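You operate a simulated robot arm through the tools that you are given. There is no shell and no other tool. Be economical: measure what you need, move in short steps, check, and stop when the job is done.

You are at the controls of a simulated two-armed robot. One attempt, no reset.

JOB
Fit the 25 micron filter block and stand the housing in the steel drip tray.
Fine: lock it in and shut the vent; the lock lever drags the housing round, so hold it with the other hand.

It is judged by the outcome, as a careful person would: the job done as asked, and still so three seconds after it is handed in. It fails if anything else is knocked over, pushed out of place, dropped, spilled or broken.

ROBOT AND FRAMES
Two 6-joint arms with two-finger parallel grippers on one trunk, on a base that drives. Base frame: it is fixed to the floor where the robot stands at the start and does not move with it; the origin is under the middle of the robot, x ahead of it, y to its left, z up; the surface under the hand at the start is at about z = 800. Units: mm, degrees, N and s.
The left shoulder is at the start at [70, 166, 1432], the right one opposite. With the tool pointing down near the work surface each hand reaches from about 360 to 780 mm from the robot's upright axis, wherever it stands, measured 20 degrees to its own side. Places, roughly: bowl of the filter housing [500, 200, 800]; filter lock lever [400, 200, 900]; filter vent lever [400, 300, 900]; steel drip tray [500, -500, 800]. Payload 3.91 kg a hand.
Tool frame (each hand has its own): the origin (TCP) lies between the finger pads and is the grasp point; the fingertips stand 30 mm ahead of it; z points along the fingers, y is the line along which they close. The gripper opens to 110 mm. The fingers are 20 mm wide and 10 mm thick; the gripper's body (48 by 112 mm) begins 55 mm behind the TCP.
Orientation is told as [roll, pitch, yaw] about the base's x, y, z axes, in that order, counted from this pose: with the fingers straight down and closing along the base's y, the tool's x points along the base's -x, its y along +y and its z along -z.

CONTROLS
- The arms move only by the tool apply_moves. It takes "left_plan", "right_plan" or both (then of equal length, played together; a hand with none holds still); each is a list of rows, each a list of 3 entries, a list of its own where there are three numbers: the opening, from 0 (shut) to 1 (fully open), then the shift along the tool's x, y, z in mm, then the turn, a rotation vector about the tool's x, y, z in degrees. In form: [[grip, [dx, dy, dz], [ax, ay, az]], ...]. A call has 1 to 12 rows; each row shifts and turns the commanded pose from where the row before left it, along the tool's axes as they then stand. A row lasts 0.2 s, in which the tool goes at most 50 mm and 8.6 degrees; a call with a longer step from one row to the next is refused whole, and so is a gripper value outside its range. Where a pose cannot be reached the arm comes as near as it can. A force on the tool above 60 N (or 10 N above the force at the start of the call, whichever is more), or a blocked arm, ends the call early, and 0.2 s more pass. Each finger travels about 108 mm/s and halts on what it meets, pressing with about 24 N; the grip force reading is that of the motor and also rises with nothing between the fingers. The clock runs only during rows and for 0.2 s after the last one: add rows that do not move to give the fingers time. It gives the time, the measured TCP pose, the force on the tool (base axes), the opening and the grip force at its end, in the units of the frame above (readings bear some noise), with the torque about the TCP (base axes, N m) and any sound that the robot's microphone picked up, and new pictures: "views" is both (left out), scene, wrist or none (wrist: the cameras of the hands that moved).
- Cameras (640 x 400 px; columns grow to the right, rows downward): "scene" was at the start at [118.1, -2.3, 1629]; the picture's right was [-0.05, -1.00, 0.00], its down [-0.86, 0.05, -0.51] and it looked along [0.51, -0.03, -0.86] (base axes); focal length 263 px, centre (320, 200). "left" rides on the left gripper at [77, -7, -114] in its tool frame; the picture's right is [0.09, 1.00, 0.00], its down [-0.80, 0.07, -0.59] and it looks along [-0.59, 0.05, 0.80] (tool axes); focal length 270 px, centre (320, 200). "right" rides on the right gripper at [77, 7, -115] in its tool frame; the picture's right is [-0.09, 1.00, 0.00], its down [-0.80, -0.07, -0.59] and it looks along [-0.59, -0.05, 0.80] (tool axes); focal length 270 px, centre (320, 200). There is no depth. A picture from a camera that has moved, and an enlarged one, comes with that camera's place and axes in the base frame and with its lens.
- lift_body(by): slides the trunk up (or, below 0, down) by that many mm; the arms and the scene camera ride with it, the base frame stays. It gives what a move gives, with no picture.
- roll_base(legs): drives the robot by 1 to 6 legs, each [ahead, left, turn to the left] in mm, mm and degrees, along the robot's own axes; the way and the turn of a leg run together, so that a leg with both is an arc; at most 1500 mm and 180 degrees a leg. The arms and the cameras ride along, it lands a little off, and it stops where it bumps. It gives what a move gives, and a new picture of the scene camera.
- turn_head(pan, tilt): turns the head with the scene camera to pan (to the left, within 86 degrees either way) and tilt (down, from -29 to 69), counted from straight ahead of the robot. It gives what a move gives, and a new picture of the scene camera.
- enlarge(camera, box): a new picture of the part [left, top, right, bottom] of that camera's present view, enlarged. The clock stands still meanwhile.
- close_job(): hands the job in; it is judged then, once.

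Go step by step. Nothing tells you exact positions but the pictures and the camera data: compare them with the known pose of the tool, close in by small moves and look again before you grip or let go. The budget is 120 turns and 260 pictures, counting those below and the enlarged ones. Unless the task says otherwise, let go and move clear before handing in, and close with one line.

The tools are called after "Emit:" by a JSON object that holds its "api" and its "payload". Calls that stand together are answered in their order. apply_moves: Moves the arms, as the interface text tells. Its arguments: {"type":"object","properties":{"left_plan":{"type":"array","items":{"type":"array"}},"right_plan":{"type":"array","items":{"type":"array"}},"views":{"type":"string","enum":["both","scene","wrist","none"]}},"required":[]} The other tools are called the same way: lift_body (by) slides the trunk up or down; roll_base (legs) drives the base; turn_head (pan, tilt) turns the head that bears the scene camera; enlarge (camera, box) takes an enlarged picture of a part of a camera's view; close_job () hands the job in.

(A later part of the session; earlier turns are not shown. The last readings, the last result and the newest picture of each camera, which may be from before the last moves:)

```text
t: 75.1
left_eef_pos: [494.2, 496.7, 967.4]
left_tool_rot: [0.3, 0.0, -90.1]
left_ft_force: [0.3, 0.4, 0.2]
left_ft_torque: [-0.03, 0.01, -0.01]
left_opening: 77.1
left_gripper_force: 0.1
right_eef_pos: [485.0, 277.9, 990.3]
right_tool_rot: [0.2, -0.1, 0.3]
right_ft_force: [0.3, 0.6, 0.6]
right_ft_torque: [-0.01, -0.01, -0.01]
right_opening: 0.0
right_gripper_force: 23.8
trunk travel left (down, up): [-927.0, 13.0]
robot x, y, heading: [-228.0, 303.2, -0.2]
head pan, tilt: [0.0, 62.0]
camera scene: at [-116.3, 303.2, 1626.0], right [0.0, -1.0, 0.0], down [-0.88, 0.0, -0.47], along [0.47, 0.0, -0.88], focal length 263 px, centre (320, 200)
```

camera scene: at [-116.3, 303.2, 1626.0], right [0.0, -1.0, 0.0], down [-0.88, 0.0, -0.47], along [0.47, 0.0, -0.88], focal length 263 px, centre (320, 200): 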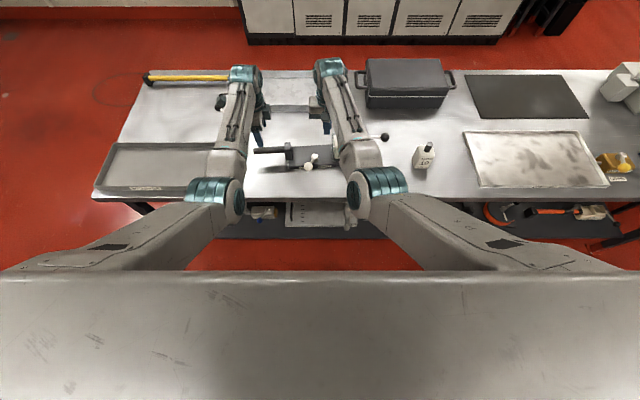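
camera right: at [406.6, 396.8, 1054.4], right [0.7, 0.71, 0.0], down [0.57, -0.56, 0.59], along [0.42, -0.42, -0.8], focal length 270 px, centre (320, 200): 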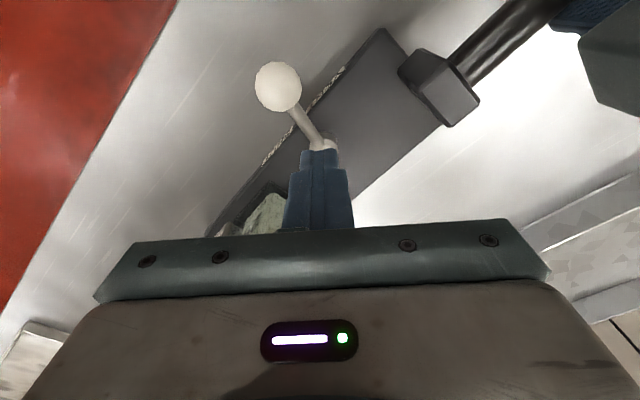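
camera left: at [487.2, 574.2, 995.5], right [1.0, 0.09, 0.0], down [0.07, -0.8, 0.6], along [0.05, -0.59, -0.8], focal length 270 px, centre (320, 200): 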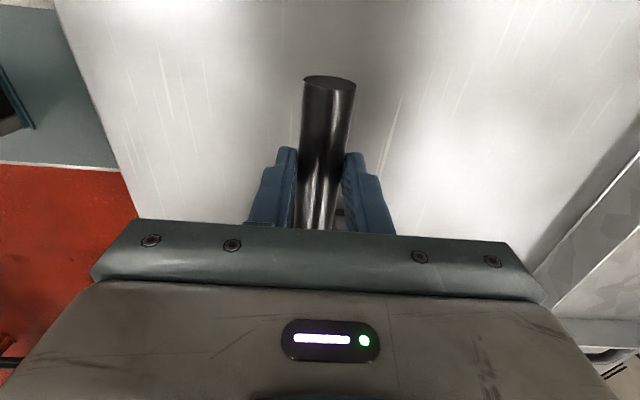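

Emit:
{"api": "roll_base", "payload": {"legs": [[0, 125, 0]]}}

Emit:
{"api": "apply_moves", "payload": {"left_plan": [[0.7, [-30, 0, 0], [0, 0, 0]], [0.7, [-32, 0, 0], [0, 0, 0]], [0.7, [-32, 0, 0], [0, 0, 0]], [0.7, [-32, 0, 0], [0, 0, 0]], [0.7, [0, 0, 0], [0, 0, 0]]], "right_plan": [[0, [0, 0, 0], [0, 0, 0]], [0, [0, 0, 0], [0, 0, 0]], [0, [0, -15, 0], [0, 0, 0]], [0, [0, -20, 0], [0, 0, 0]], [0, [0, 0, 0], [0, 0, 0]]], "views": "both"}}

Emit:
{"api": "enlarge", "payload": {"camera": "scene", "box": [270, 100, 430, 200]}}

```text
t: 76.3
left_eef_pos: [494.5, 617.8, 967.2]
left_tool_rot: [0.1, 0.1, -90.1]
left_ft_force: [-0.7, 0.1, 0.7]
left_ft_torque: [0.01, -0.02, -0.04]
left_opening: 76.9
left_gripper_force: 0.1
right_eef_pos: [485.2, 398.4, 990.3]
right_tool_rot: [0.3, 0.0, 0.1]
right_ft_force: [0.4, -0.4, 0.4]
right_ft_torque: [0.03, 0.03, 0.0]
right_opening: 0.0
right_gripper_force: 23.7
trunk travel left (down, up): [-927.0, 13.0]
robot x, y, heading: [-238.7, 426.8, -0.2]
head pan, tilt: [0.0, 62.0]
camera scene: at [-116.2, 423.3, 1626.0], right [0.0, -1.0, 0.0], down [-0.88, 0.0, -0.47], along [0.47, 0.0, -0.88], focal length 263 px, centre (320, 200)
```

scene: 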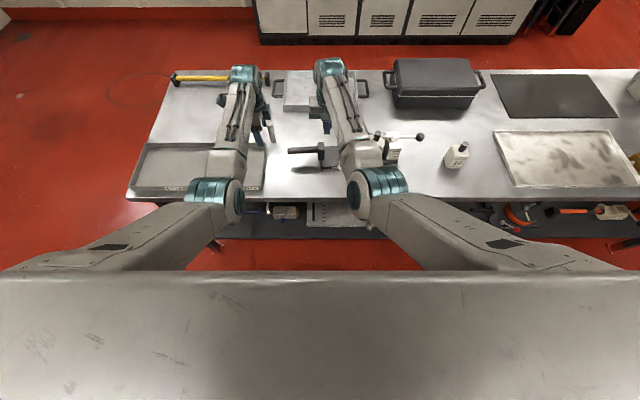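

```text
t: 77.5
left_eef_pos: [493.1, 493.0, 966.3]
left_tool_rot: [0.2, -0.1, -90.0]
left_ft_force: [-0.2, -0.4, 0.0]
left_ft_torque: [-0.03, 0.01, -0.03]
left_opening: 76.9
left_gripper_force: 0.1
right_eef_pos: [485.6, 366.6, 989.7]
right_tool_rot: [0.2, 0.0, 0.1]
right_ft_force: [0.1, -0.5, 1.1]
right_ft_torque: [0.0, -0.02, 0.0]
right_opening: 0.3
right_gripper_force: 24.2
trunk travel left (down, up): [-927.0, 13.0]
robot x, y, heading: [-232.9, 428.3, -0.0]
head pan, tilt: [0.0, 62.0]
camera scene: at [-116.1, 426.6, 1626.0], right [0.0, -1.0, 0.0], down [-0.88, 0.0, -0.47], along [0.47, 0.0, -0.88], focal length 263 px, centre (320, 200)
camera right: at [408.0, 373.9, 1105.2], right [0.08, 1.0, 0.0], down [0.8, -0.07, 0.59], along [0.59, -0.05, -0.8], focal length 270 px, centre (320, 200)
camera left: at [486.0, 571.3, 1080.2], right [1.0, 0.09, 0.0], down [0.07, -0.8, 0.6], along [0.05, -0.59, -0.8], focal length 270 px, centre (320, 200)
```

scene: 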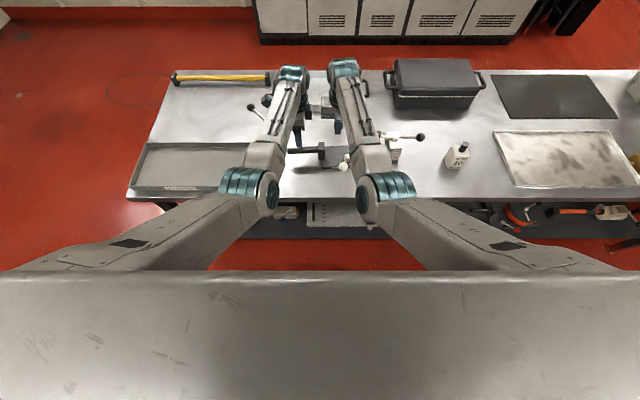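
right: 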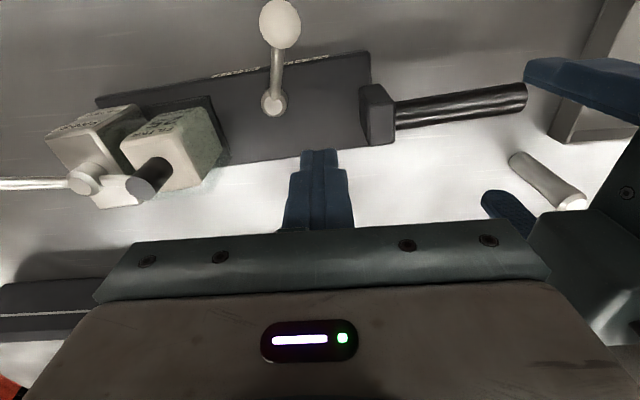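
left: 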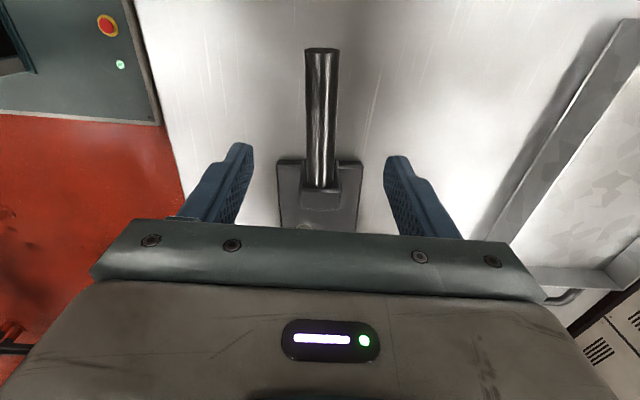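

```text
4.00 times, centred on (350, 150) of scene
camera zoom: at [-116.1, 426.6, 1626.0], right [0.0, -1.0, 0.0], down [-0.88, 0.0, -0.47], along [0.47, 0.0, -0.88], focal length 1054 px, centre (200, 400)
```

zoom: 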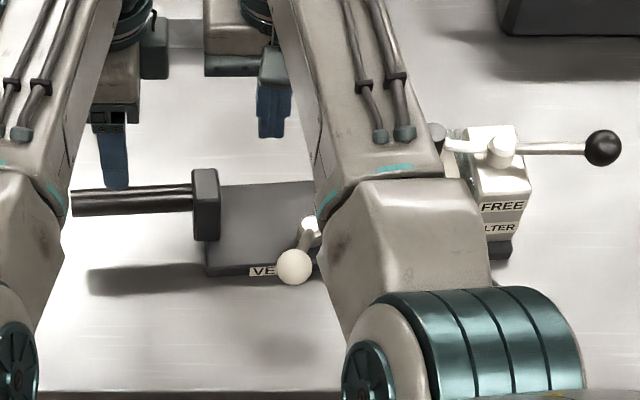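

Rod is under the left hand again (housing yawed about 3°). Regrip with a matching yaw.

Emit:
{"api": "apply_moves", "payload": {"left_plan": [[0.7, [0, 0, 25], [0, 0, -3]], [0.7, [0, 0, 30], [0, 0, 0]], [0.7, [0, 0, 29], [0, 0, 0]], [0.7, [0, 0, 0], [0, 0, 0]], [0.35, [0, 0, 0], [0, 0, 0]], [0.2, [0, 0, 0], [0, 0, 0]], [0, [0, 0, 0], [0, 0, 0]], [0, [0, 0, 0], [0, 0, 0]]], "right_plan": [[0, [10, 0, 0], [0, 0, 0]], [0, [10, 0, 0], [0, 0, 0]], [0, [10, 0, 0], [0, 0, 0]], [0, [12, 0, 0], [0, 0, 0]], [0, [0, 0, 15], [0, 0, 0]], [0, [0, 0, 15], [0, 0, 0]], [0, [0, 0, 15], [0, 0, 0]], [0, [0, 0, 0], [0, 0, 0]]], "views": "both"}}

```text
t: 79.3
left_eef_pos: [494.6, 493.5, 883.9]
left_tool_rot: [0.3, 0.0, -87.1]
left_ft_force: [-1.3, 0.3, 2.6]
left_ft_torque: [0.05, 0.05, 0.52]
left_opening: 26.2
left_gripper_force: 24.4
right_eef_pos: [442.3, 366.8, 944.0]
right_tool_rot: [0.3, 0.0, 0.2]
right_ft_force: [0.3, -0.2, -0.2]
right_ft_torque: [0.0, -0.02, 0.0]
right_opening: 0.2
right_gripper_force: 23.7
trunk travel left (down, up): [-927.0, 13.0]
robot x, y, heading: [-231.4, 424.8, -0.1]
head pan, tilt: [0.0, 62.0]
camera scene: at [-117.1, 426.4, 1626.0], right [0.0, -1.0, 0.0], down [-0.88, 0.0, -0.47], along [0.47, 0.0, -0.88], focal length 263 px, centre (320, 200)
camera right: at [365.0, 373.8, 1060.2], right [0.08, 1.0, 0.0], down [0.8, -0.07, 0.59], along [0.59, -0.05, -0.8], focal length 270 px, centre (320, 200)
camera left: at [482.2, 571.7, 997.2], right [0.99, 0.14, 0.01], down [0.11, -0.8, 0.6], along [0.09, -0.59, -0.8], focal length 270 px, centre (320, 200)
```

scene: 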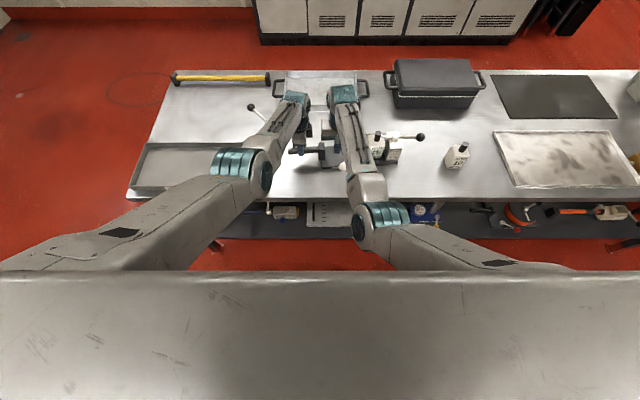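
right: 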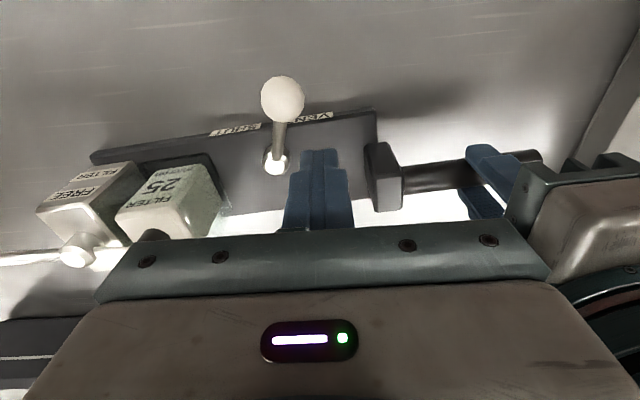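
left: 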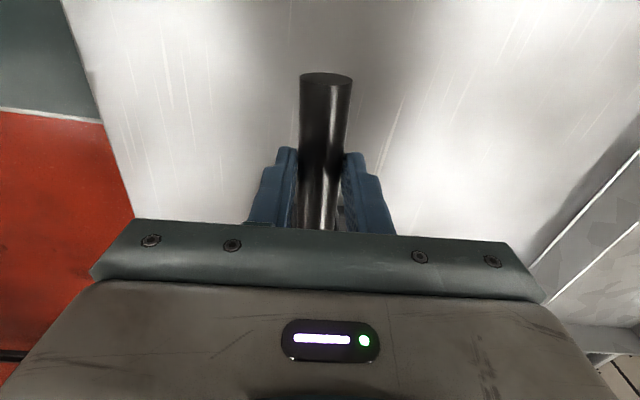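

Right hand is beside the vent lever. Descend and push it toward SHUT in steps.

Emit:
{"api": "apply_moves", "payload": {"right_plan": [[0, [-5, 0, 25], [0, 0, 0]], [0, [0, 0, 25], [0, 0, 0]], [0, [0, 0, 22], [0, 0, 0]], [0, [0, -10, 0], [0, 0, 0]], [0, [0, -10, 0], [0, 0, 0]], [0, [2, -8, 0], [0, 0, 0]], [0, [1, -8, 0], [0, 0, 0]], [0, [0, 0, 0], [0, 0, 0]]], "views": "both"}}

```text
t: 81.1
left_eef_pos: [494.0, 494.0, 883.3]
left_tool_rot: [0.2, -0.1, -87.1]
left_ft_force: [0.9, -1.5, 5.3]
left_ft_torque: [-0.07, 0.0, 0.53]
left_opening: 25.9
left_gripper_force: 24.3
right_eef_pos: [444.8, 331.1, 872.8]
right_tool_rot: [0.2, 0.0, 0.3]
right_ft_force: [-0.8, 2.7, -1.3]
right_ft_torque: [0.1, 0.07, 0.0]
right_opening: 0.0
right_gripper_force: 24.1
trunk travel left (down, up): [-927.0, 13.0]
robot x, y, heading: [-230.4, 425.3, -0.2]
head pan, tilt: [0.0, 62.0]
camera scene: at [-117.0, 426.7, 1626.0], right [0.0, -1.0, 0.0], down [-0.88, 0.0, -0.47], along [0.47, 0.0, -0.88], focal length 263 px, centre (320, 200)
camera right: at [367.7, 338.5, 988.6], right [0.08, 1.0, 0.0], down [0.8, -0.07, 0.59], along [0.59, -0.05, -0.8], focal length 270 px, centre (320, 200)
```

scene: 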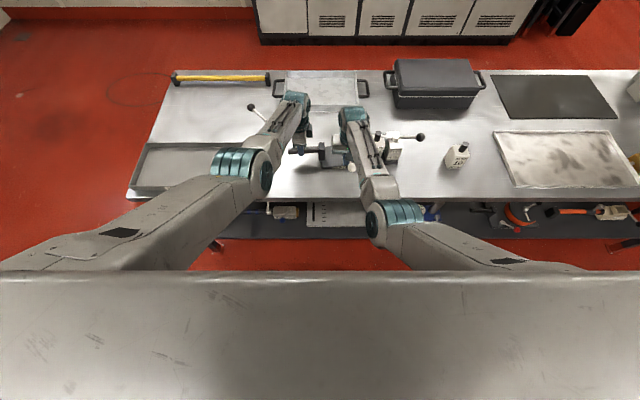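
right: 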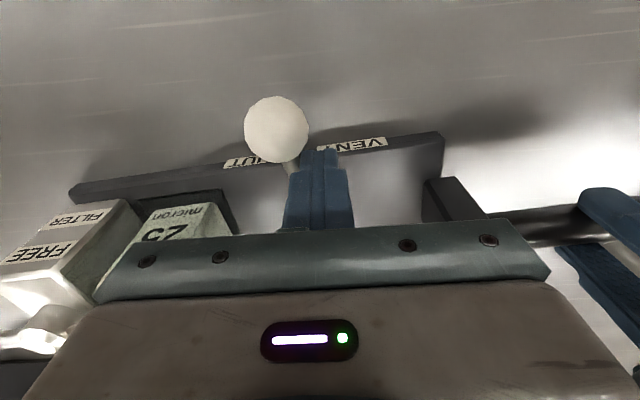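

It moves with only 3 N. Continue the arc.

Emit:
{"api": "apply_moves", "payload": {"right_plan": [[0, [2, -8, 0], [0, 0, 0]], [0, [1, -8, 0], [0, 0, 0]], [0, [-1, -8, 0], [0, 0, 0]], [0, [-3, -7, 0], [0, 0, 0]], [0, [0, 0, 0], [0, 0, 0]]], "views": "both"}}

Emit:
{"api": "enlarge", "payload": {"camera": "scene", "box": [280, 110, 440, 210]}}

```text
t: 82.3
left_eef_pos: [493.0, 492.2, 883.6]
left_tool_rot: [0.2, -0.3, -87.0]
left_ft_force: [0.2, -15.7, 3.6]
left_ft_torque: [-0.59, -0.04, 0.61]
left_opening: 26.5
left_gripper_force: 24.2
right_eef_pos: [445.9, 301.1, 874.4]
right_tool_rot: [0.4, -0.1, 0.3]
right_ft_force: [-3.1, 17.3, -1.3]
right_ft_torque: [0.47, 0.11, 0.1]
right_opening: 0.0
right_gripper_force: 23.9
trunk travel left (down, up): [-927.0, 13.0]
robot x, y, heading: [-232.3, 425.3, 0.0]
head pan, tilt: [0.0, 62.0]
camera scene: at [-117.3, 426.8, 1626.0], right [0.0, -1.0, 0.0], down [-0.88, 0.0, -0.47], along [0.47, 0.0, -0.88], focal length 263 px, centre (320, 200)
camera right: at [368.7, 308.7, 988.6], right [0.08, 1.0, 0.01], down [0.8, -0.07, 0.59], along [0.59, -0.04, -0.8], focal length 270 px, centre (320, 200)
```

scene: 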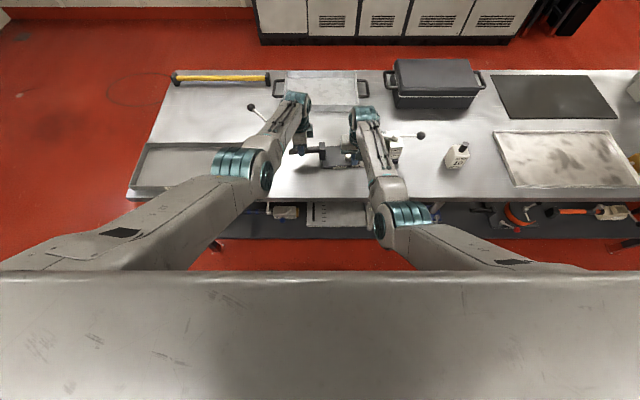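
right: 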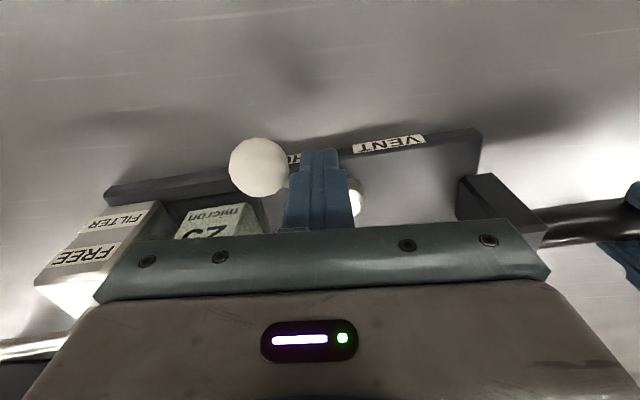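

```text
4.00 times, centred on (360, 160) of scene
camera zoom: at [-117.3, 426.8, 1626.0], right [0.0, -1.0, 0.0], down [-0.88, 0.0, -0.47], along [0.47, 0.0, -0.88], focal length 1054 px, centre (160, 360)
```

zoom: 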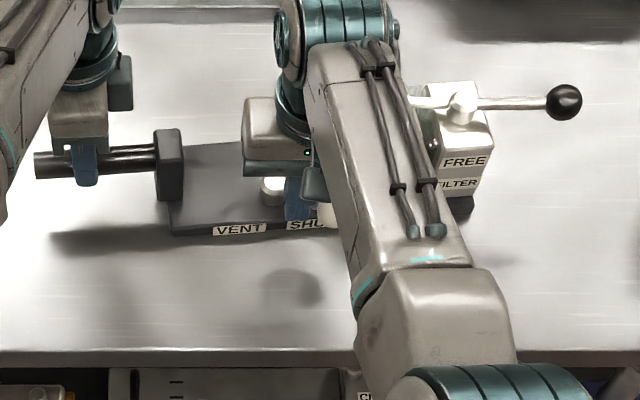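

Force rose to 17 N: the vent lever is at its SHUT stop, beside the SHUT label. Retreat and look.

Emit:
{"api": "apply_moves", "payload": {"right_plan": [[0, [2, 8, 0], [0, 0, 0]], [0, [0, 5, -20], [0, 0, 0]], [0, [0, 0, -35], [0, 0, 0]], [0, [0, 0, -40], [0, 0, 0]], [0, [-5, -40, -10], [0, 0, 0]], [0, [-5, -45, 0], [0, 0, 0]], [0, [-5, -45, 0], [0, 0, 0]], [0, [-5, -45, 0], [0, 0, 0]], [0, [-5, -45, 0], [0, 0, 0]], [0, [0, -45, 0], [0, 0, 0]], [0, [0, 0, 0], [0, 0, 0]]], "views": "both"}}

Emit:
{"api": "enlarge", "payload": {"camera": "scene", "box": [280, 110, 440, 210]}}

```text
t: 84.7
left_eef_pos: [493.4, 494.0, 882.7]
left_tool_rot: [0.1, -0.1, -87.1]
left_ft_force: [2.0, -0.6, 5.4]
left_ft_torque: [0.71, 0.07, 0.55]
left_opening: 25.9
left_gripper_force: 23.9
right_eef_pos: [470.9, 47.2, 977.7]
right_tool_rot: [0.2, 0.1, 0.2]
right_ft_force: [0.1, -0.3, 0.1]
right_ft_torque: [-0.02, 0.0, -0.03]
right_opening: 0.0
right_gripper_force: 24.7
trunk travel left (down, up): [-927.0, 13.0]
robot x, y, heading: [-233.7, 425.7, 0.2]
head pan, tilt: [0.0, 62.0]
camera scene: at [-116.8, 427.1, 1626.0], right [0.0, -1.0, 0.0], down [-0.88, 0.0, -0.47], along [0.47, 0.0, -0.88], focal length 263 px, centre (320, 200)
camera right: at [393.2, 53.9, 1093.1], right [0.08, 1.0, 0.0], down [0.8, -0.07, 0.59], along [0.59, -0.05, -0.8], focal length 270 px, centre (320, 200)
```

scene: 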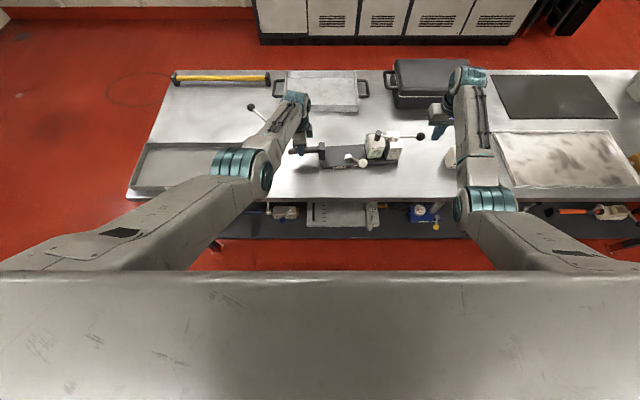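
right: 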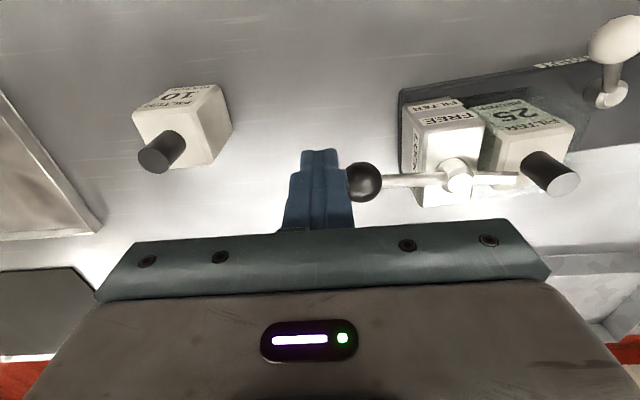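

```text
4.00 times, centred on (360, 160) of scene
camera zoom: at [-116.8, 427.1, 1626.0], right [0.0, -1.0, 0.0], down [-0.88, 0.0, -0.47], along [0.47, 0.0, -0.88], focal length 1054 px, centre (160, 360)
```

zoom: 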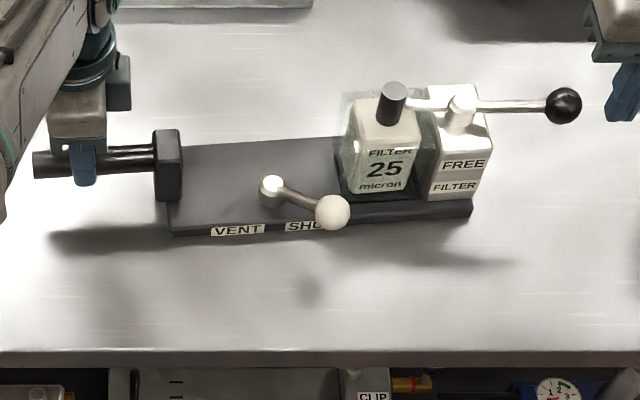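

Vent is SHUT, filter locked. To carry the housing I'll use both hands: left on the rod, right across the post. First release, rise, and re-place the base so both lie straight ahead of their shoulders.

Emit:
{"api": "apply_moves", "payload": {"left_plan": [[0.7, [0, 0, 0], [0, 0, 0]], [0.7, [0, 0, 0], [0, 0, 0]], [0.7, [0, 0, -25], [0, 0, 0]], [0.7, [0, 0, -30], [0, 0, 0]], [0.7, [0, 0, -30], [0, 0, 0]], [0.7, [0, 0, 0], [0, 0, 0]]], "views": "none"}}

Emit:
{"api": "roll_base", "payload": {"legs": [[0, -95, 0], [85, 0, 0]]}}

Emit:
{"api": "enlarge", "payload": {"camera": "scene", "box": [200, 110, 420, 250]}}

```text
t: 86.1
left_eef_pos: [495.7, 494.1, 967.9]
left_tool_rot: [0.3, -0.1, -87.0]
left_ft_force: [0.4, -0.3, -0.1]
left_ft_torque: [0.01, -0.01, -0.01]
left_opening: 76.8
left_gripper_force: 0.1
right_eef_pos: [470.6, 47.9, 976.5]
right_tool_rot: [0.2, 0.0, 0.1]
right_ft_force: [0.3, -0.7, 0.9]
right_ft_torque: [-0.02, -0.03, -0.02]
right_opening: 0.0
right_gripper_force: 24.2
trunk travel left (down, up): [-927.0, 13.0]
robot x, y, heading: [-229.9, 426.2, -0.1]
head pan, tilt: [0.0, 62.0]
```

```text
t: 88.0
left_eef_pos: [573.5, 400.2, 972.6]
left_tool_rot: [0.6, -0.1, -87.0]
left_ft_force: [0.1, 0.5, 0.8]
left_ft_torque: [0.02, -0.02, 0.0]
left_opening: 77.1
left_gripper_force: 0.1
right_eef_pos: [550.4, -47.4, 981.7]
right_tool_rot: [0.1, -0.4, 0.2]
right_ft_force: [-0.2, -0.4, 0.0]
right_ft_torque: [-0.02, -0.04, 0.03]
right_opening: 0.0
right_gripper_force: 24.7
trunk travel left (down, up): [-927.0, 13.0]
robot x, y, heading: [-147.7, 329.6, 0.1]
head pan, tilt: [0.0, 62.0]
camera scene: at [-41.6, 333.0, 1626.8], right [0.0, -1.0, 0.0], down [-0.88, 0.0, -0.47], along [0.47, 0.0, -0.88], focal length 263 px, centre (320, 200)
```

scene: 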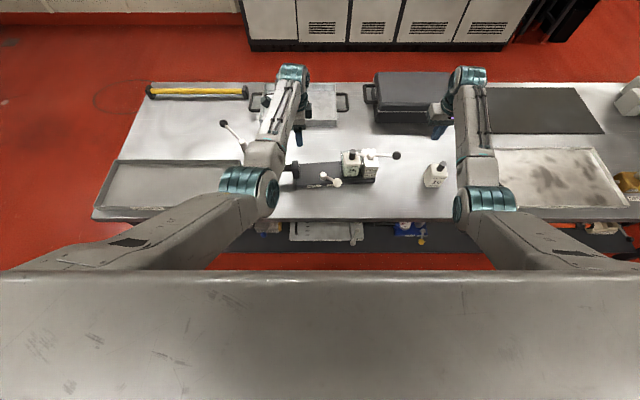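

```text
2.86 times, centred on (310, 180) of scene
camera zoom: at [-41.6, 333.0, 1626.8], right [0.0, -1.0, 0.0], down [-0.88, 0.0, -0.47], along [0.47, 0.0, -0.88], focal length 753 px, centre (349, 257)
```

zoom: 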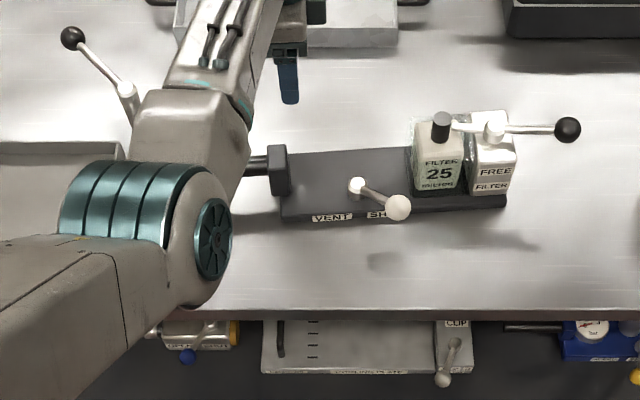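

Now bring the left hand back over the rod while turning the right hand to −86°.

Emit:
{"api": "apply_moves", "payload": {"left_plan": [[0.7, [33, -24, 0], [0, 0, -1]], [0.7, [33, -24, 0], [0, 0, 0]], [0.7, [32, -25, 0], [0, 0, 0]], [0.7, [0, 0, 0], [0, 0, 0]], [0.7, [0, 0, 0], [0, 0, 0]], [0.7, [0, 0, 0], [0, 0, 0]], [0.7, [0, 0, 0], [0, 0, 0]], [0.7, [0, 0, 0], [0, 0, 0]], [0.7, [0, 0, 0], [0, 0, 0]], [0.7, [0, 0, 0], [0, 0, 0]], [0.7, [0, 0, 0], [0, 0, 0]], [0.7, [0, 0, 0], [0, 0, 0]]], "right_plan": [[1, [0, 0, 0], [0, 0, 7.8]], [1, [0, 0, 0], [0, 0, 7.8]], [1, [0, 0, 0], [0, 0, 7.8]], [1, [0, 0, 0], [0, 0, 7.8]], [1, [0, 0, 0], [0, 0, 7.8]], [1, [0, 0, 0], [0, 0, 7.8]], [1, [0, 0, 0], [0, 0, 7.8]], [1, [0, 0, 0], [0, 0, 7.8]], [1, [0, 0, 0], [0, 0, 7.8]], [1, [0, 0, 0], [0, 0, 7.8]], [1, [0, 0, 0], [0, 0, 8]], [1, [0, 0, 0], [0, 0, 0]]], "views": "both"}}

```text
t: 90.5
left_eef_pos: [498.9, 491.9, 967.2]
left_tool_rot: [0.2, -0.1, -86.0]
left_ft_force: [0.2, 0.0, 0.4]
left_ft_torque: [-0.02, 0.0, 0.01]
left_opening: 77.0
left_gripper_force: 0.0
right_eef_pos: [554.8, -48.0, 978.3]
right_tool_rot: [0.0, 0.2, -85.8]
right_ft_force: [-0.2, -0.3, 0.0]
right_ft_torque: [-0.01, -0.01, 0.01]
right_opening: 110.3
right_gripper_force: 0.0
trunk travel left (down, up): [-927.0, 13.0]
robot x, y, heading: [-145.1, 333.6, 0.1]
head pan, tilt: [0.0, 62.0]
camera scene: at [-32.7, 331.6, 1626.0], right [0.0, -1.0, 0.0], down [-0.88, 0.0, -0.47], along [0.47, 0.0, -0.88], focal length 263 px, centre (320, 200)
camera right: at [555.7, 30.6, 1093.2], right [1.0, -0.01, 0.0], down [-0.01, -0.81, 0.59], along [-0.01, -0.59, -0.81], focal length 270 px, centre (320, 200)
camera left: at [486.3, 569.2, 1080.7], right [0.99, 0.16, 0.0], down [0.12, -0.79, 0.6], along [0.1, -0.59, -0.8], focal length 270 px, centre (320, 200)
```

scene: 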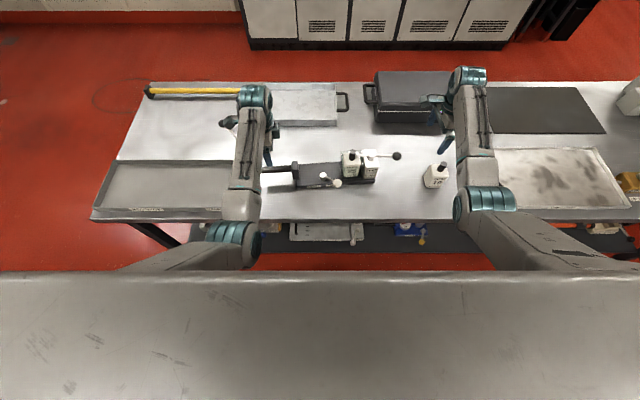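
right: 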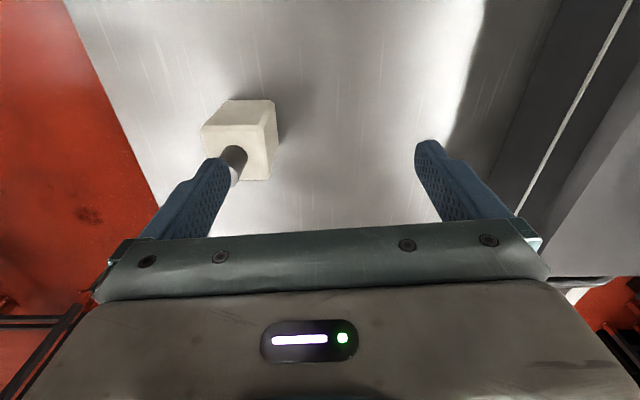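
left: 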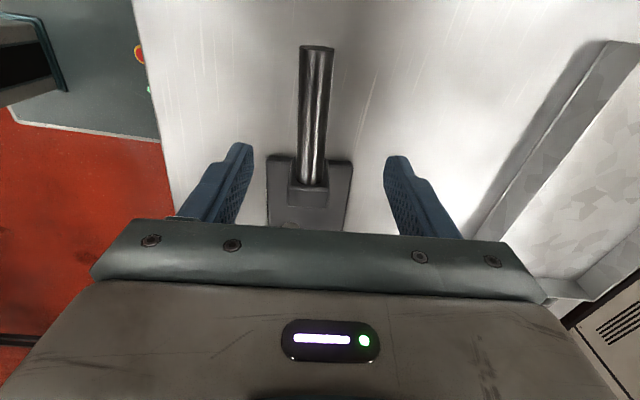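

Shift the left hand onto the rod axis, and carry the right hand over the post.

Emit:
{"api": "apply_moves", "payload": {"left_plan": [[0.7, [0, -6, 0], [0, 0, 0]], [0.7, [0, 0, 0], [0, 0, 0]], [0.7, [0, 0, 0], [0, 0, 0]], [0.7, [0, 0, 0], [0, 0, 0]], [0.7, [0, 0, 0], [0, 0, 0]], [0.7, [0, 0, 0], [0, 0, 0]], [0.7, [0, 0, 0], [0, 0, 0]]], "right_plan": [[1, [0, 0, -12], [0, 0, 0]], [1, [42, -4, 0], [0, 0, 0]], [1, [42, -4, 0], [0, 0, 0]], [1, [42, -4, 0], [0, 0, 0]], [1, [42, -4, 0], [0, 0, 0]], [1, [40, -5, 0], [0, 0, 0]], [1, [0, 0, 0], [0, 0, 0]]], "views": "both"}}

Emit:
{"api": "enlarge", "payload": {"camera": "right", "box": [160, 60, 480, 260]}}

```text
t: 92.2
left_eef_pos: [492.4, 490.4, 967.3]
left_tool_rot: [0.2, 0.0, -86.0]
left_ft_force: [0.5, -0.6, 0.4]
left_ft_torque: [0.02, 0.02, -0.02]
left_opening: 77.0
left_gripper_force: 0.0
right_eef_pos: [518.0, 157.2, 990.2]
right_tool_rot: [0.1, 0.2, -85.7]
right_ft_force: [0.0, 0.8, 0.0]
right_ft_torque: [-0.03, -0.01, 0.01]
right_opening: 110.2
right_gripper_force: 0.0
trunk travel left (down, up): [-927.0, 13.0]
robot x, y, heading: [-147.3, 329.8, 0.0]
head pan, tilt: [0.0, 62.0]
camera scene: at [-32.7, 330.2, 1626.0], right [0.0, -1.0, 0.0], down [-0.88, 0.0, -0.47], along [0.47, 0.0, -0.88], focal length 263 px, centre (320, 200)
camera right: at [518.9, 235.4, 1106.1], right [1.0, -0.01, 0.0], down [-0.01, -0.81, 0.59], along [-0.01, -0.59, -0.81], focal length 270 px, centre (320, 200)
camera left: at [480.2, 568.0, 1081.1], right [0.99, 0.16, 0.0], down [0.12, -0.79, 0.59], along [0.1, -0.59, -0.8], focal length 270 px, centre (320, 200)
```

scene: 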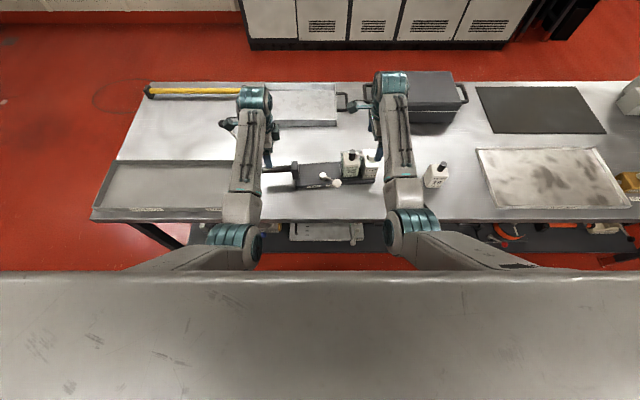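
right: 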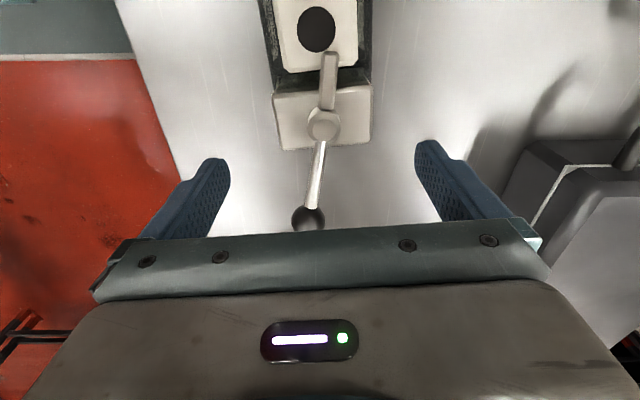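
left: 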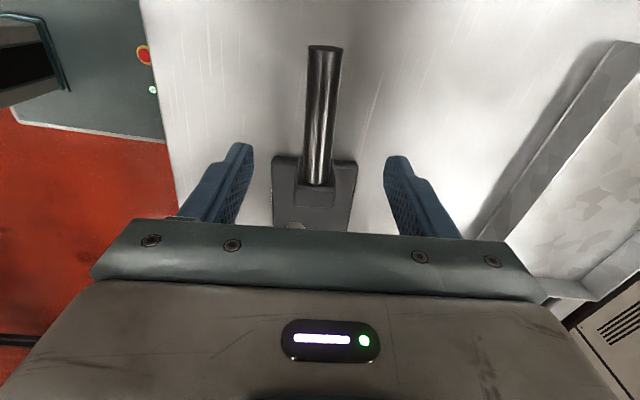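

```text
2.00 times, centred on (320, 160) of right
camera zoom: at [518.9, 235.4, 1106.1], right [1.0, -0.01, 0.0], down [-0.01, -0.81, 0.59], along [-0.01, -0.59, -0.81], focal length 541 px, centre (320, 280)
```

zoom: 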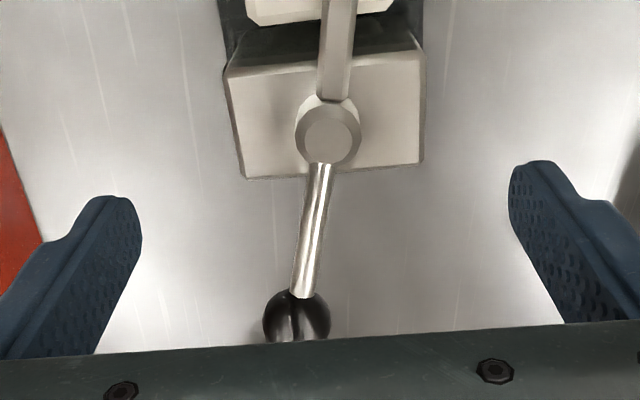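

Let me check closely that the lever's tail isn't stopped by the filter knob rather than its own stop.

Emit:
{"api": "enlarge", "payload": {"camera": "right", "box": [260, 0, 390, 80]}}

Emit:
{"api": "enlarge", "payload": {"camera": "scene", "box": [320, 130, 420, 195]}}

```text
4.92 times, centred on (325, 40) of right
camera zoom: at [518.9, 235.4, 1106.1], right [1.0, -0.01, 0.0], down [-0.01, -0.81, 0.59], along [-0.01, -0.59, -0.81], focal length 1331 px, centre (295, 988)
```

zoom: 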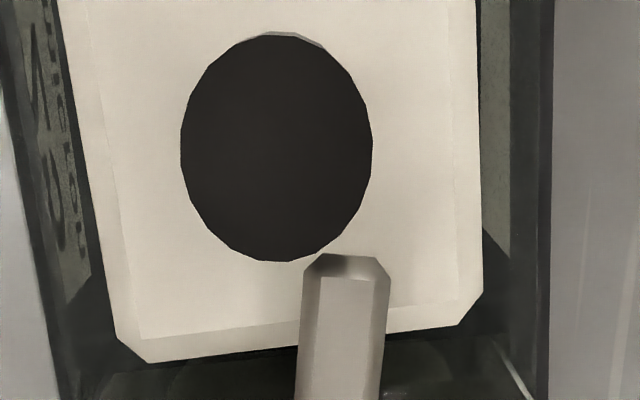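

```text
6.15 times, centred on (370, 162) of scene
camera zoom: at [-32.7, 330.2, 1626.0], right [0.0, -1.0, 0.0], down [-0.88, 0.0, -0.47], along [0.47, 0.0, -0.88], focal length 1621 px, centre (12, 431)
```

zoom: 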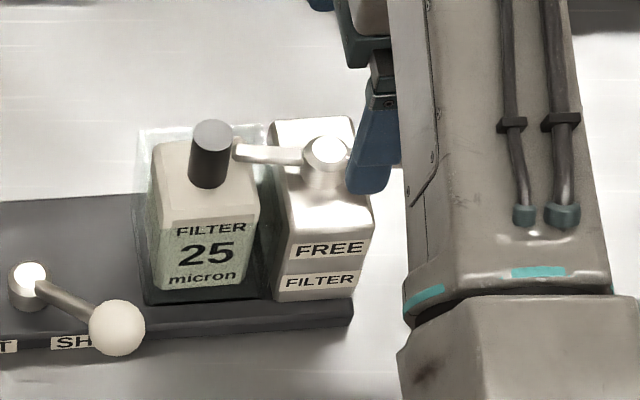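

The tail ends only 2–3 mm from the filter knob, so I want to be sure. I'll lightly take the knob with the right hand and test whether the block is free to move (i.e. not jammed by the tail).

Emit:
{"api": "apply_moves", "payload": {"right_plan": [[0.36, [35, 1.5, 0], [0, 0, 0]], [0.36, [32, 1, 10], [0, 0, 0]], [0.36, [0, 0, 20], [0, 0, 0]], [0.36, [0, 0, 0], [0, 0, 0]]], "views": "wrist"}}

Emit:
{"api": "enlarge", "payload": {"camera": "scene", "box": [320, 130, 420, 195]}}

```text
t: 93.2
left_eef_pos: [493.1, 491.2, 969.1]
left_tool_rot: [0.3, -0.1, -86.0]
left_ft_force: [0.4, 0.0, 0.7]
left_ft_torque: [0.0, 0.01, 0.01]
left_opening: 77.0
left_gripper_force: 0.0
right_eef_pos: [515.5, 226.0, 960.9]
right_tool_rot: [-0.1, 0.3, -85.6]
right_ft_force: [0.5, 0.1, -0.5]
right_ft_torque: [0.01, -0.01, 0.0]
right_opening: 39.5
right_gripper_force: 0.1
trunk travel left (down, up): [-927.0, 13.0]
robot x, y, heading: [-145.9, 327.5, 0.1]
head pan, tilt: [0.0, 62.0]
camera right: at [516.1, 303.5, 1075.6], right [1.0, -0.01, 0.0], down [-0.01, -0.81, 0.59], along [-0.01, -0.59, -0.81], focal length 270 px, centre (320, 200)
```

right: 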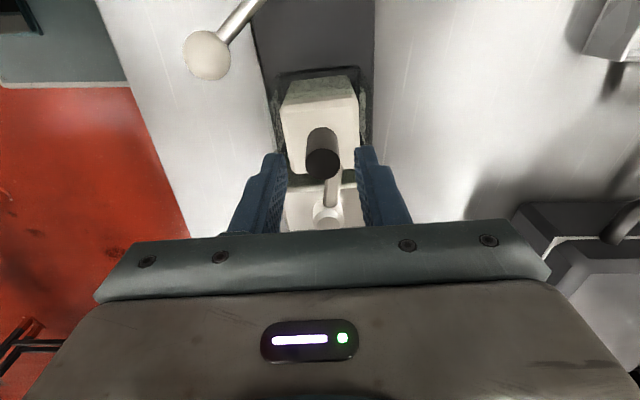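

```text
6.15 times, centred on (370, 162) of scene
camera zoom: at [-32.7, 331.9, 1626.0], right [0.0, -1.0, 0.0], down [-0.88, 0.0, -0.47], along [0.47, 0.0, -0.88], focal length 1621 px, centre (12, 431)
```

zoom: 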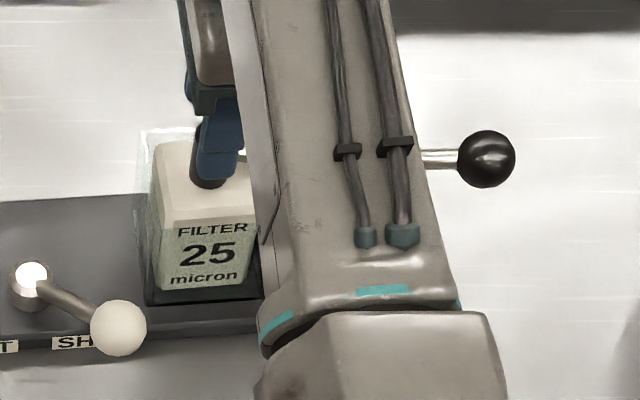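

Centred over the knob. Lower, close and test small x moves.

Emit:
{"api": "apply_moves", "payload": {"right_plan": [[0.36, [0, 1, 15], [0, 0, 0]], [0.36, [0, 0, 9], [0, 0, 0]], [0.36, [0, 0, 0], [0, 0, 0]], [0.22, [0, 0, 0], [0, 0, 0]], [0, [0, 0, 0], [0, 0, 0]], [0, [0, 0, 0], [0, 0, 0]]], "views": "wrist"}}

Emit:
{"api": "apply_moves", "payload": {"right_plan": [[0, [0, 3, 0], [0, 0, 0]], [0, [0, 0, 0], [0, 0, 0]]], "views": "wrist"}}

```text
t: 94.5
left_eef_pos: [494.1, 491.6, 967.3]
left_tool_rot: [0.2, -0.1, -86.0]
left_ft_force: [-0.1, 0.0, 0.5]
left_ft_torque: [0.02, 0.01, -0.03]
left_opening: 76.8
left_gripper_force: 0.0
right_eef_pos: [517.0, 225.6, 936.0]
right_tool_rot: [0.0, 0.2, -85.7]
right_ft_force: [0.6, 0.0, 0.5]
right_ft_torque: [0.02, -0.01, 0.02]
right_opening: 20.9
right_gripper_force: 23.7
trunk travel left (down, up): [-927.0, 13.0]
robot x, y, heading: [-143.5, 329.0, -0.1]
head pan, tilt: [0.0, 62.0]
camera right: at [517.2, 303.6, 1051.4], right [1.0, -0.01, 0.0], down [-0.01, -0.81, 0.59], along [-0.01, -0.59, -0.81], focal length 270 px, centre (320, 200)
```

right: 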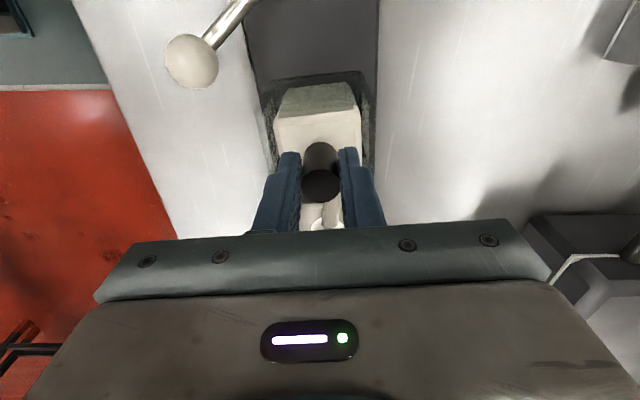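

```text
t: 95.2
left_eef_pos: [493.6, 492.0, 967.9]
left_tool_rot: [0.1, -0.1, -86.1]
left_ft_force: [0.0, 1.1, 0.1]
left_ft_torque: [0.02, 0.0, 0.01]
left_opening: 76.9
left_gripper_force: 0.1
right_eef_pos: [519.9, 226.4, 935.3]
right_tool_rot: [0.1, 0.1, -85.6]
right_ft_force: [0.0, -0.4, -0.7]
right_ft_torque: [0.0, -0.01, 0.01]
right_opening: 20.8
right_gripper_force: 23.6
trunk travel left (down, up): [-927.0, 13.0]
robot x, y, heading: [-148.0, 332.2, -0.3]
head pan, tilt: [0.0, 62.0]
camera right: at [520.5, 303.9, 1051.7], right [1.0, -0.01, 0.0], down [-0.01, -0.81, 0.59], along [-0.01, -0.59, -0.81], focal length 270 px, centre (320, 200)
```

right: 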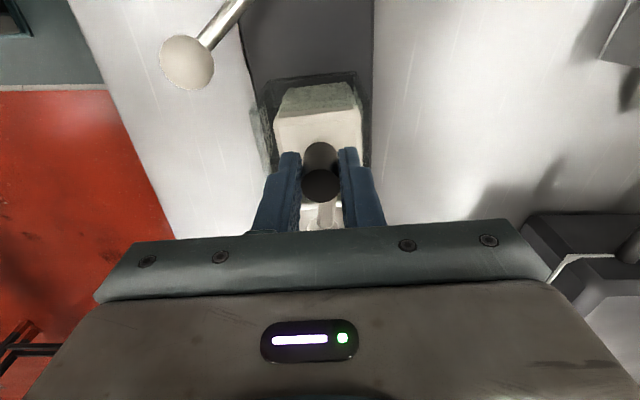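

The block moves freely with no force and the knob edge lies about 6 mm beyond the tail's reach, so the lever's stop is its own. Release the knob, rise, and go over the post.

Emit:
{"api": "apply_moves", "payload": {"right_plan": [[0, [0, -1.5, 0], [0, 0, 0]], [0.34, [0, 0, 0], [0, 0, 0]], [0.34, [0, 0, 0], [0, 0, 0]], [0.34, [0, 0, -25], [0, 0, 0]], [0.34, [0, 0, -30], [0, 0, 0]], [1, [-33, -1, 0], [0, 0, 0]], [1, [-33, 0, 0], [0, 0, 0]], [1, [0, 0, 0], [0, 0, 0]]], "views": "wrist"}}

Emit:
{"api": "enlarge", "payload": {"camera": "right", "box": [160, 0, 480, 200]}}

```text
t: 97.0
left_eef_pos: [494.0, 492.4, 967.9]
left_tool_rot: [0.2, -0.1, -86.0]
left_ft_force: [1.0, 0.7, 0.4]
left_ft_torque: [-0.03, 0.02, 0.02]
left_opening: 77.1
left_gripper_force: 0.1
right_eef_pos: [521.6, 160.9, 992.2]
right_tool_rot: [0.0, 0.0, -85.7]
right_ft_force: [0.0, -0.2, 0.2]
right_ft_torque: [-0.01, 0.04, 0.0]
right_opening: 109.9
right_gripper_force: 0.0
trunk travel left (down, up): [-927.0, 13.0]
robot x, y, heading: [-146.8, 329.3, -0.2]
head pan, tilt: [0.0, 62.0]
camera right: at [522.9, 239.2, 1108.0], right [1.0, -0.01, 0.0], down [-0.01, -0.81, 0.59], along [-0.01, -0.59, -0.81], focal length 270 px, centre (320, 200)
```

right: 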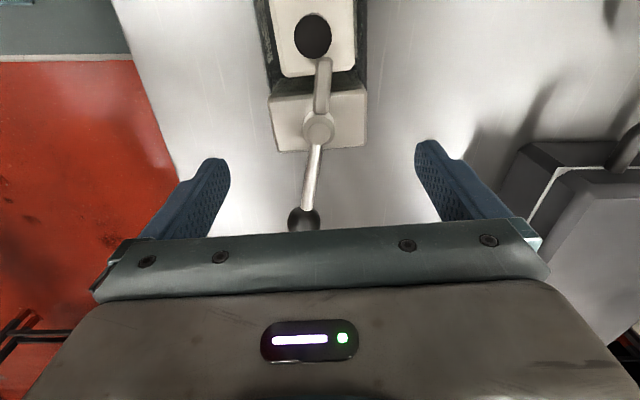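

```text
2.00 times, centred on (320, 100) of right
camera zoom: at [522.9, 239.2, 1108.0], right [1.0, -0.01, 0.0], down [-0.01, -0.81, 0.59], along [-0.01, -0.59, -0.81], focal length 541 px, centre (320, 400)
```

zoom: 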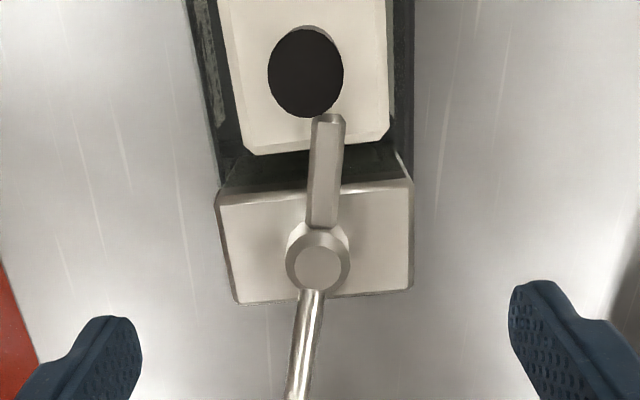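

Post centre (520.8, 158.8), 76 mm across — inside the open fingers. Lower both hands and grip: left on the rod, right on the post.

Emit:
{"api": "apply_moves", "payload": {"right_plan": [[1, [-1.5, -1, 30], [0, 0, 0]], [1, [0, 0, 30], [0, 0, 0]], [1, [0, 0, 30], [0, 0, 0]], [1, [0, 0, 26], [0, 0, 0]], [1, [0, 0, 0], [0, 0, 0]], [1, [0, 0, 0], [0, 0, 0]]], "left_plan": [[0.7, [0, 0, 0], [0, 0, 0]], [0.7, [0, 0, 20], [0, 0, 0]], [0.7, [0, 0, 30], [0, 0, 0]], [0.7, [0, 0, 35], [0, 0, 0]], [0.7, [0, 0, 0], [0, 0, 0]], [0.7, [0, 0, 0], [0, 0, 0]]], "views": "both"}}

```text
t: 98.3
left_eef_pos: [492.9, 490.7, 882.2]
left_tool_rot: [0.3, -0.1, -86.0]
left_ft_force: [0.7, 0.7, 0.8]
left_ft_torque: [0.0, -0.02, 0.02]
left_opening: 77.0
left_gripper_force: 0.0
right_eef_pos: [521.8, 158.1, 876.0]
right_tool_rot: [-0.1, 0.2, -85.7]
right_ft_force: [0.6, -1.0, 0.3]
right_ft_torque: [-0.02, -0.03, 0.01]
right_opening: 109.8
right_gripper_force: 0.0
trunk travel left (down, up): [-927.0, 13.0]
robot x, y, heading: [-149.4, 329.7, 0.0]
head pan, tilt: [0.0, 62.0]
camera scene: at [-33.1, 331.7, 1626.0], right [0.0, -1.0, 0.0], down [-0.88, 0.0, -0.47], along [0.47, 0.0, -0.88], focal length 263 px, centre (320, 200)
camera right: at [522.0, 235.8, 991.7], right [1.0, -0.01, 0.0], down [-0.01, -0.81, 0.59], along [-0.01, -0.59, -0.81], focal length 270 px, centre (320, 200)
camera left: at [480.7, 569.1, 996.2], right [0.99, 0.16, 0.0], down [0.12, -0.79, 0.6], along [0.1, -0.59, -0.8], focal length 270 px, centre (320, 200)
```

scene: 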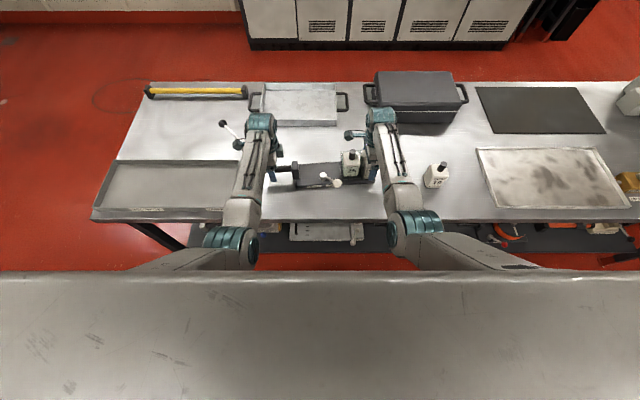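
right: 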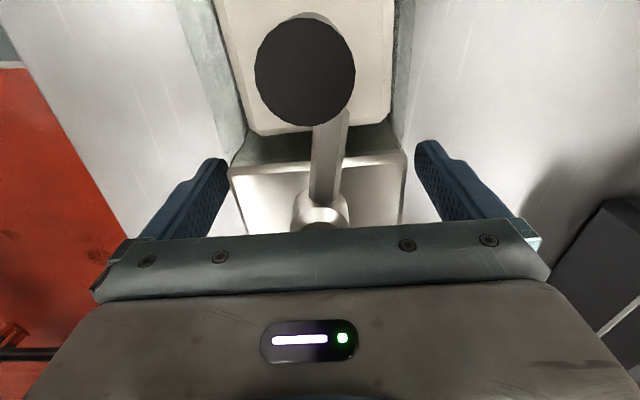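
left: 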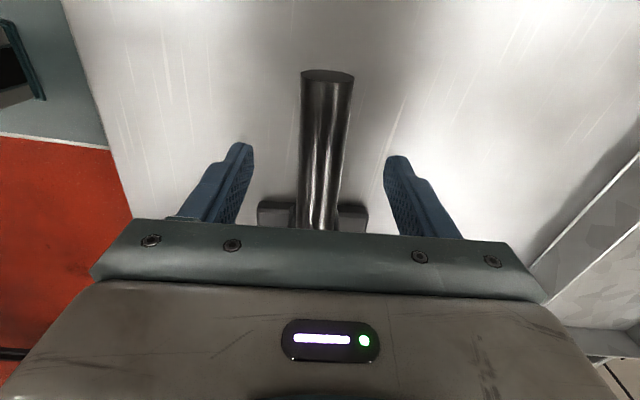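

Both hands straddle their grips well. Close, left first.

Emit:
{"api": "apply_moves", "payload": {"left_plan": [[0.35, [0, 0, 0], [0, 0, 0]], [0.2, [0, 0, 0], [0, 0, 0]], [0, [0, 0, 0], [0, 0, 0]], [0, [0, 0, 0], [0, 0, 0]], [0, [0, 0, 0], [0, 0, 0]], [0, [0, 0, 0], [0, 0, 0]], [0, [0, 0, 0], [0, 0, 0]]], "right_plan": [[1, [0, 0, 0], [0, 0, 0]], [1, [0, 0, 0], [0, 0, 0]], [1, [0, 0, 0], [0, 0, 0]], [0.75, [0, 0, 0], [0, 0, 0]], [0.5, [0, 0, 0], [0, 0, 0]], [0, [0, 0, 0], [0, 0, 0]], [0, [0, 0, 0], [0, 0, 0]]], "views": "wrist"}}

```text
t: 100.0
left_eef_pos: [494.7, 492.0, 883.1]
left_tool_rot: [0.3, -0.1, -86.0]
left_ft_force: [2.0, -1.1, -0.1]
left_ft_torque: [0.01, -0.04, 0.52]
left_opening: 25.4
left_gripper_force: 24.1
right_eef_pos: [522.9, 157.5, 875.2]
right_tool_rot: [-0.1, 0.2, -85.7]
right_ft_force: [-3.4, -0.3, 1.7]
right_ft_torque: [0.13, 0.43, 0.43]
right_opening: 79.7
right_gripper_force: 24.2
trunk travel left (down, up): [-927.0, 13.0]
robot x, y, heading: [-143.6, 327.8, 0.2]
head pan, tilt: [0.0, 62.0]
camera right: at [522.3, 235.9, 991.3], right [1.0, -0.01, 0.0], down [-0.01, -0.81, 0.59], along [-0.01, -0.59, -0.81], focal length 270 px, centre (320, 200)
camera left: at [481.2, 569.0, 996.0], right [0.99, 0.16, 0.0], down [0.12, -0.79, 0.6], along [0.1, -0.59, -0.8], focal length 270 px, centre (320, 200)
```

right: 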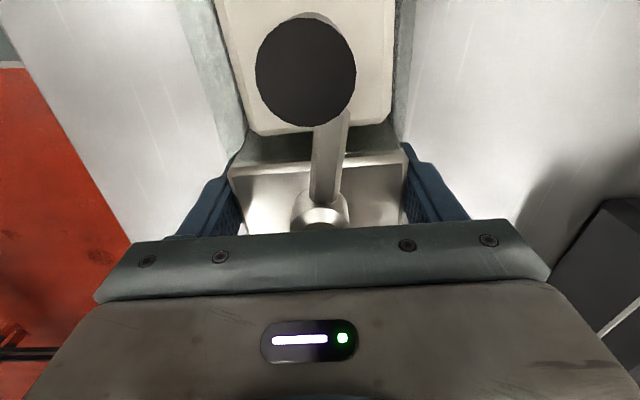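
left: 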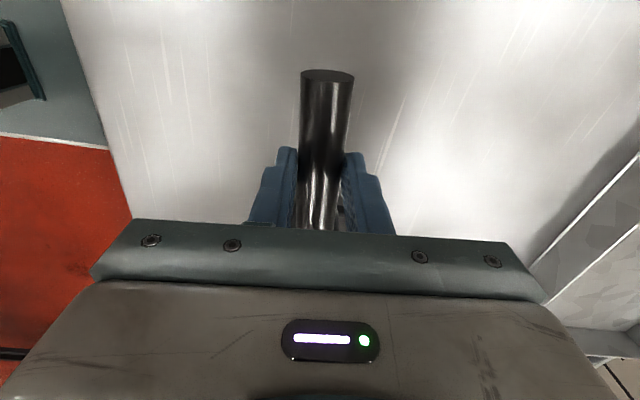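

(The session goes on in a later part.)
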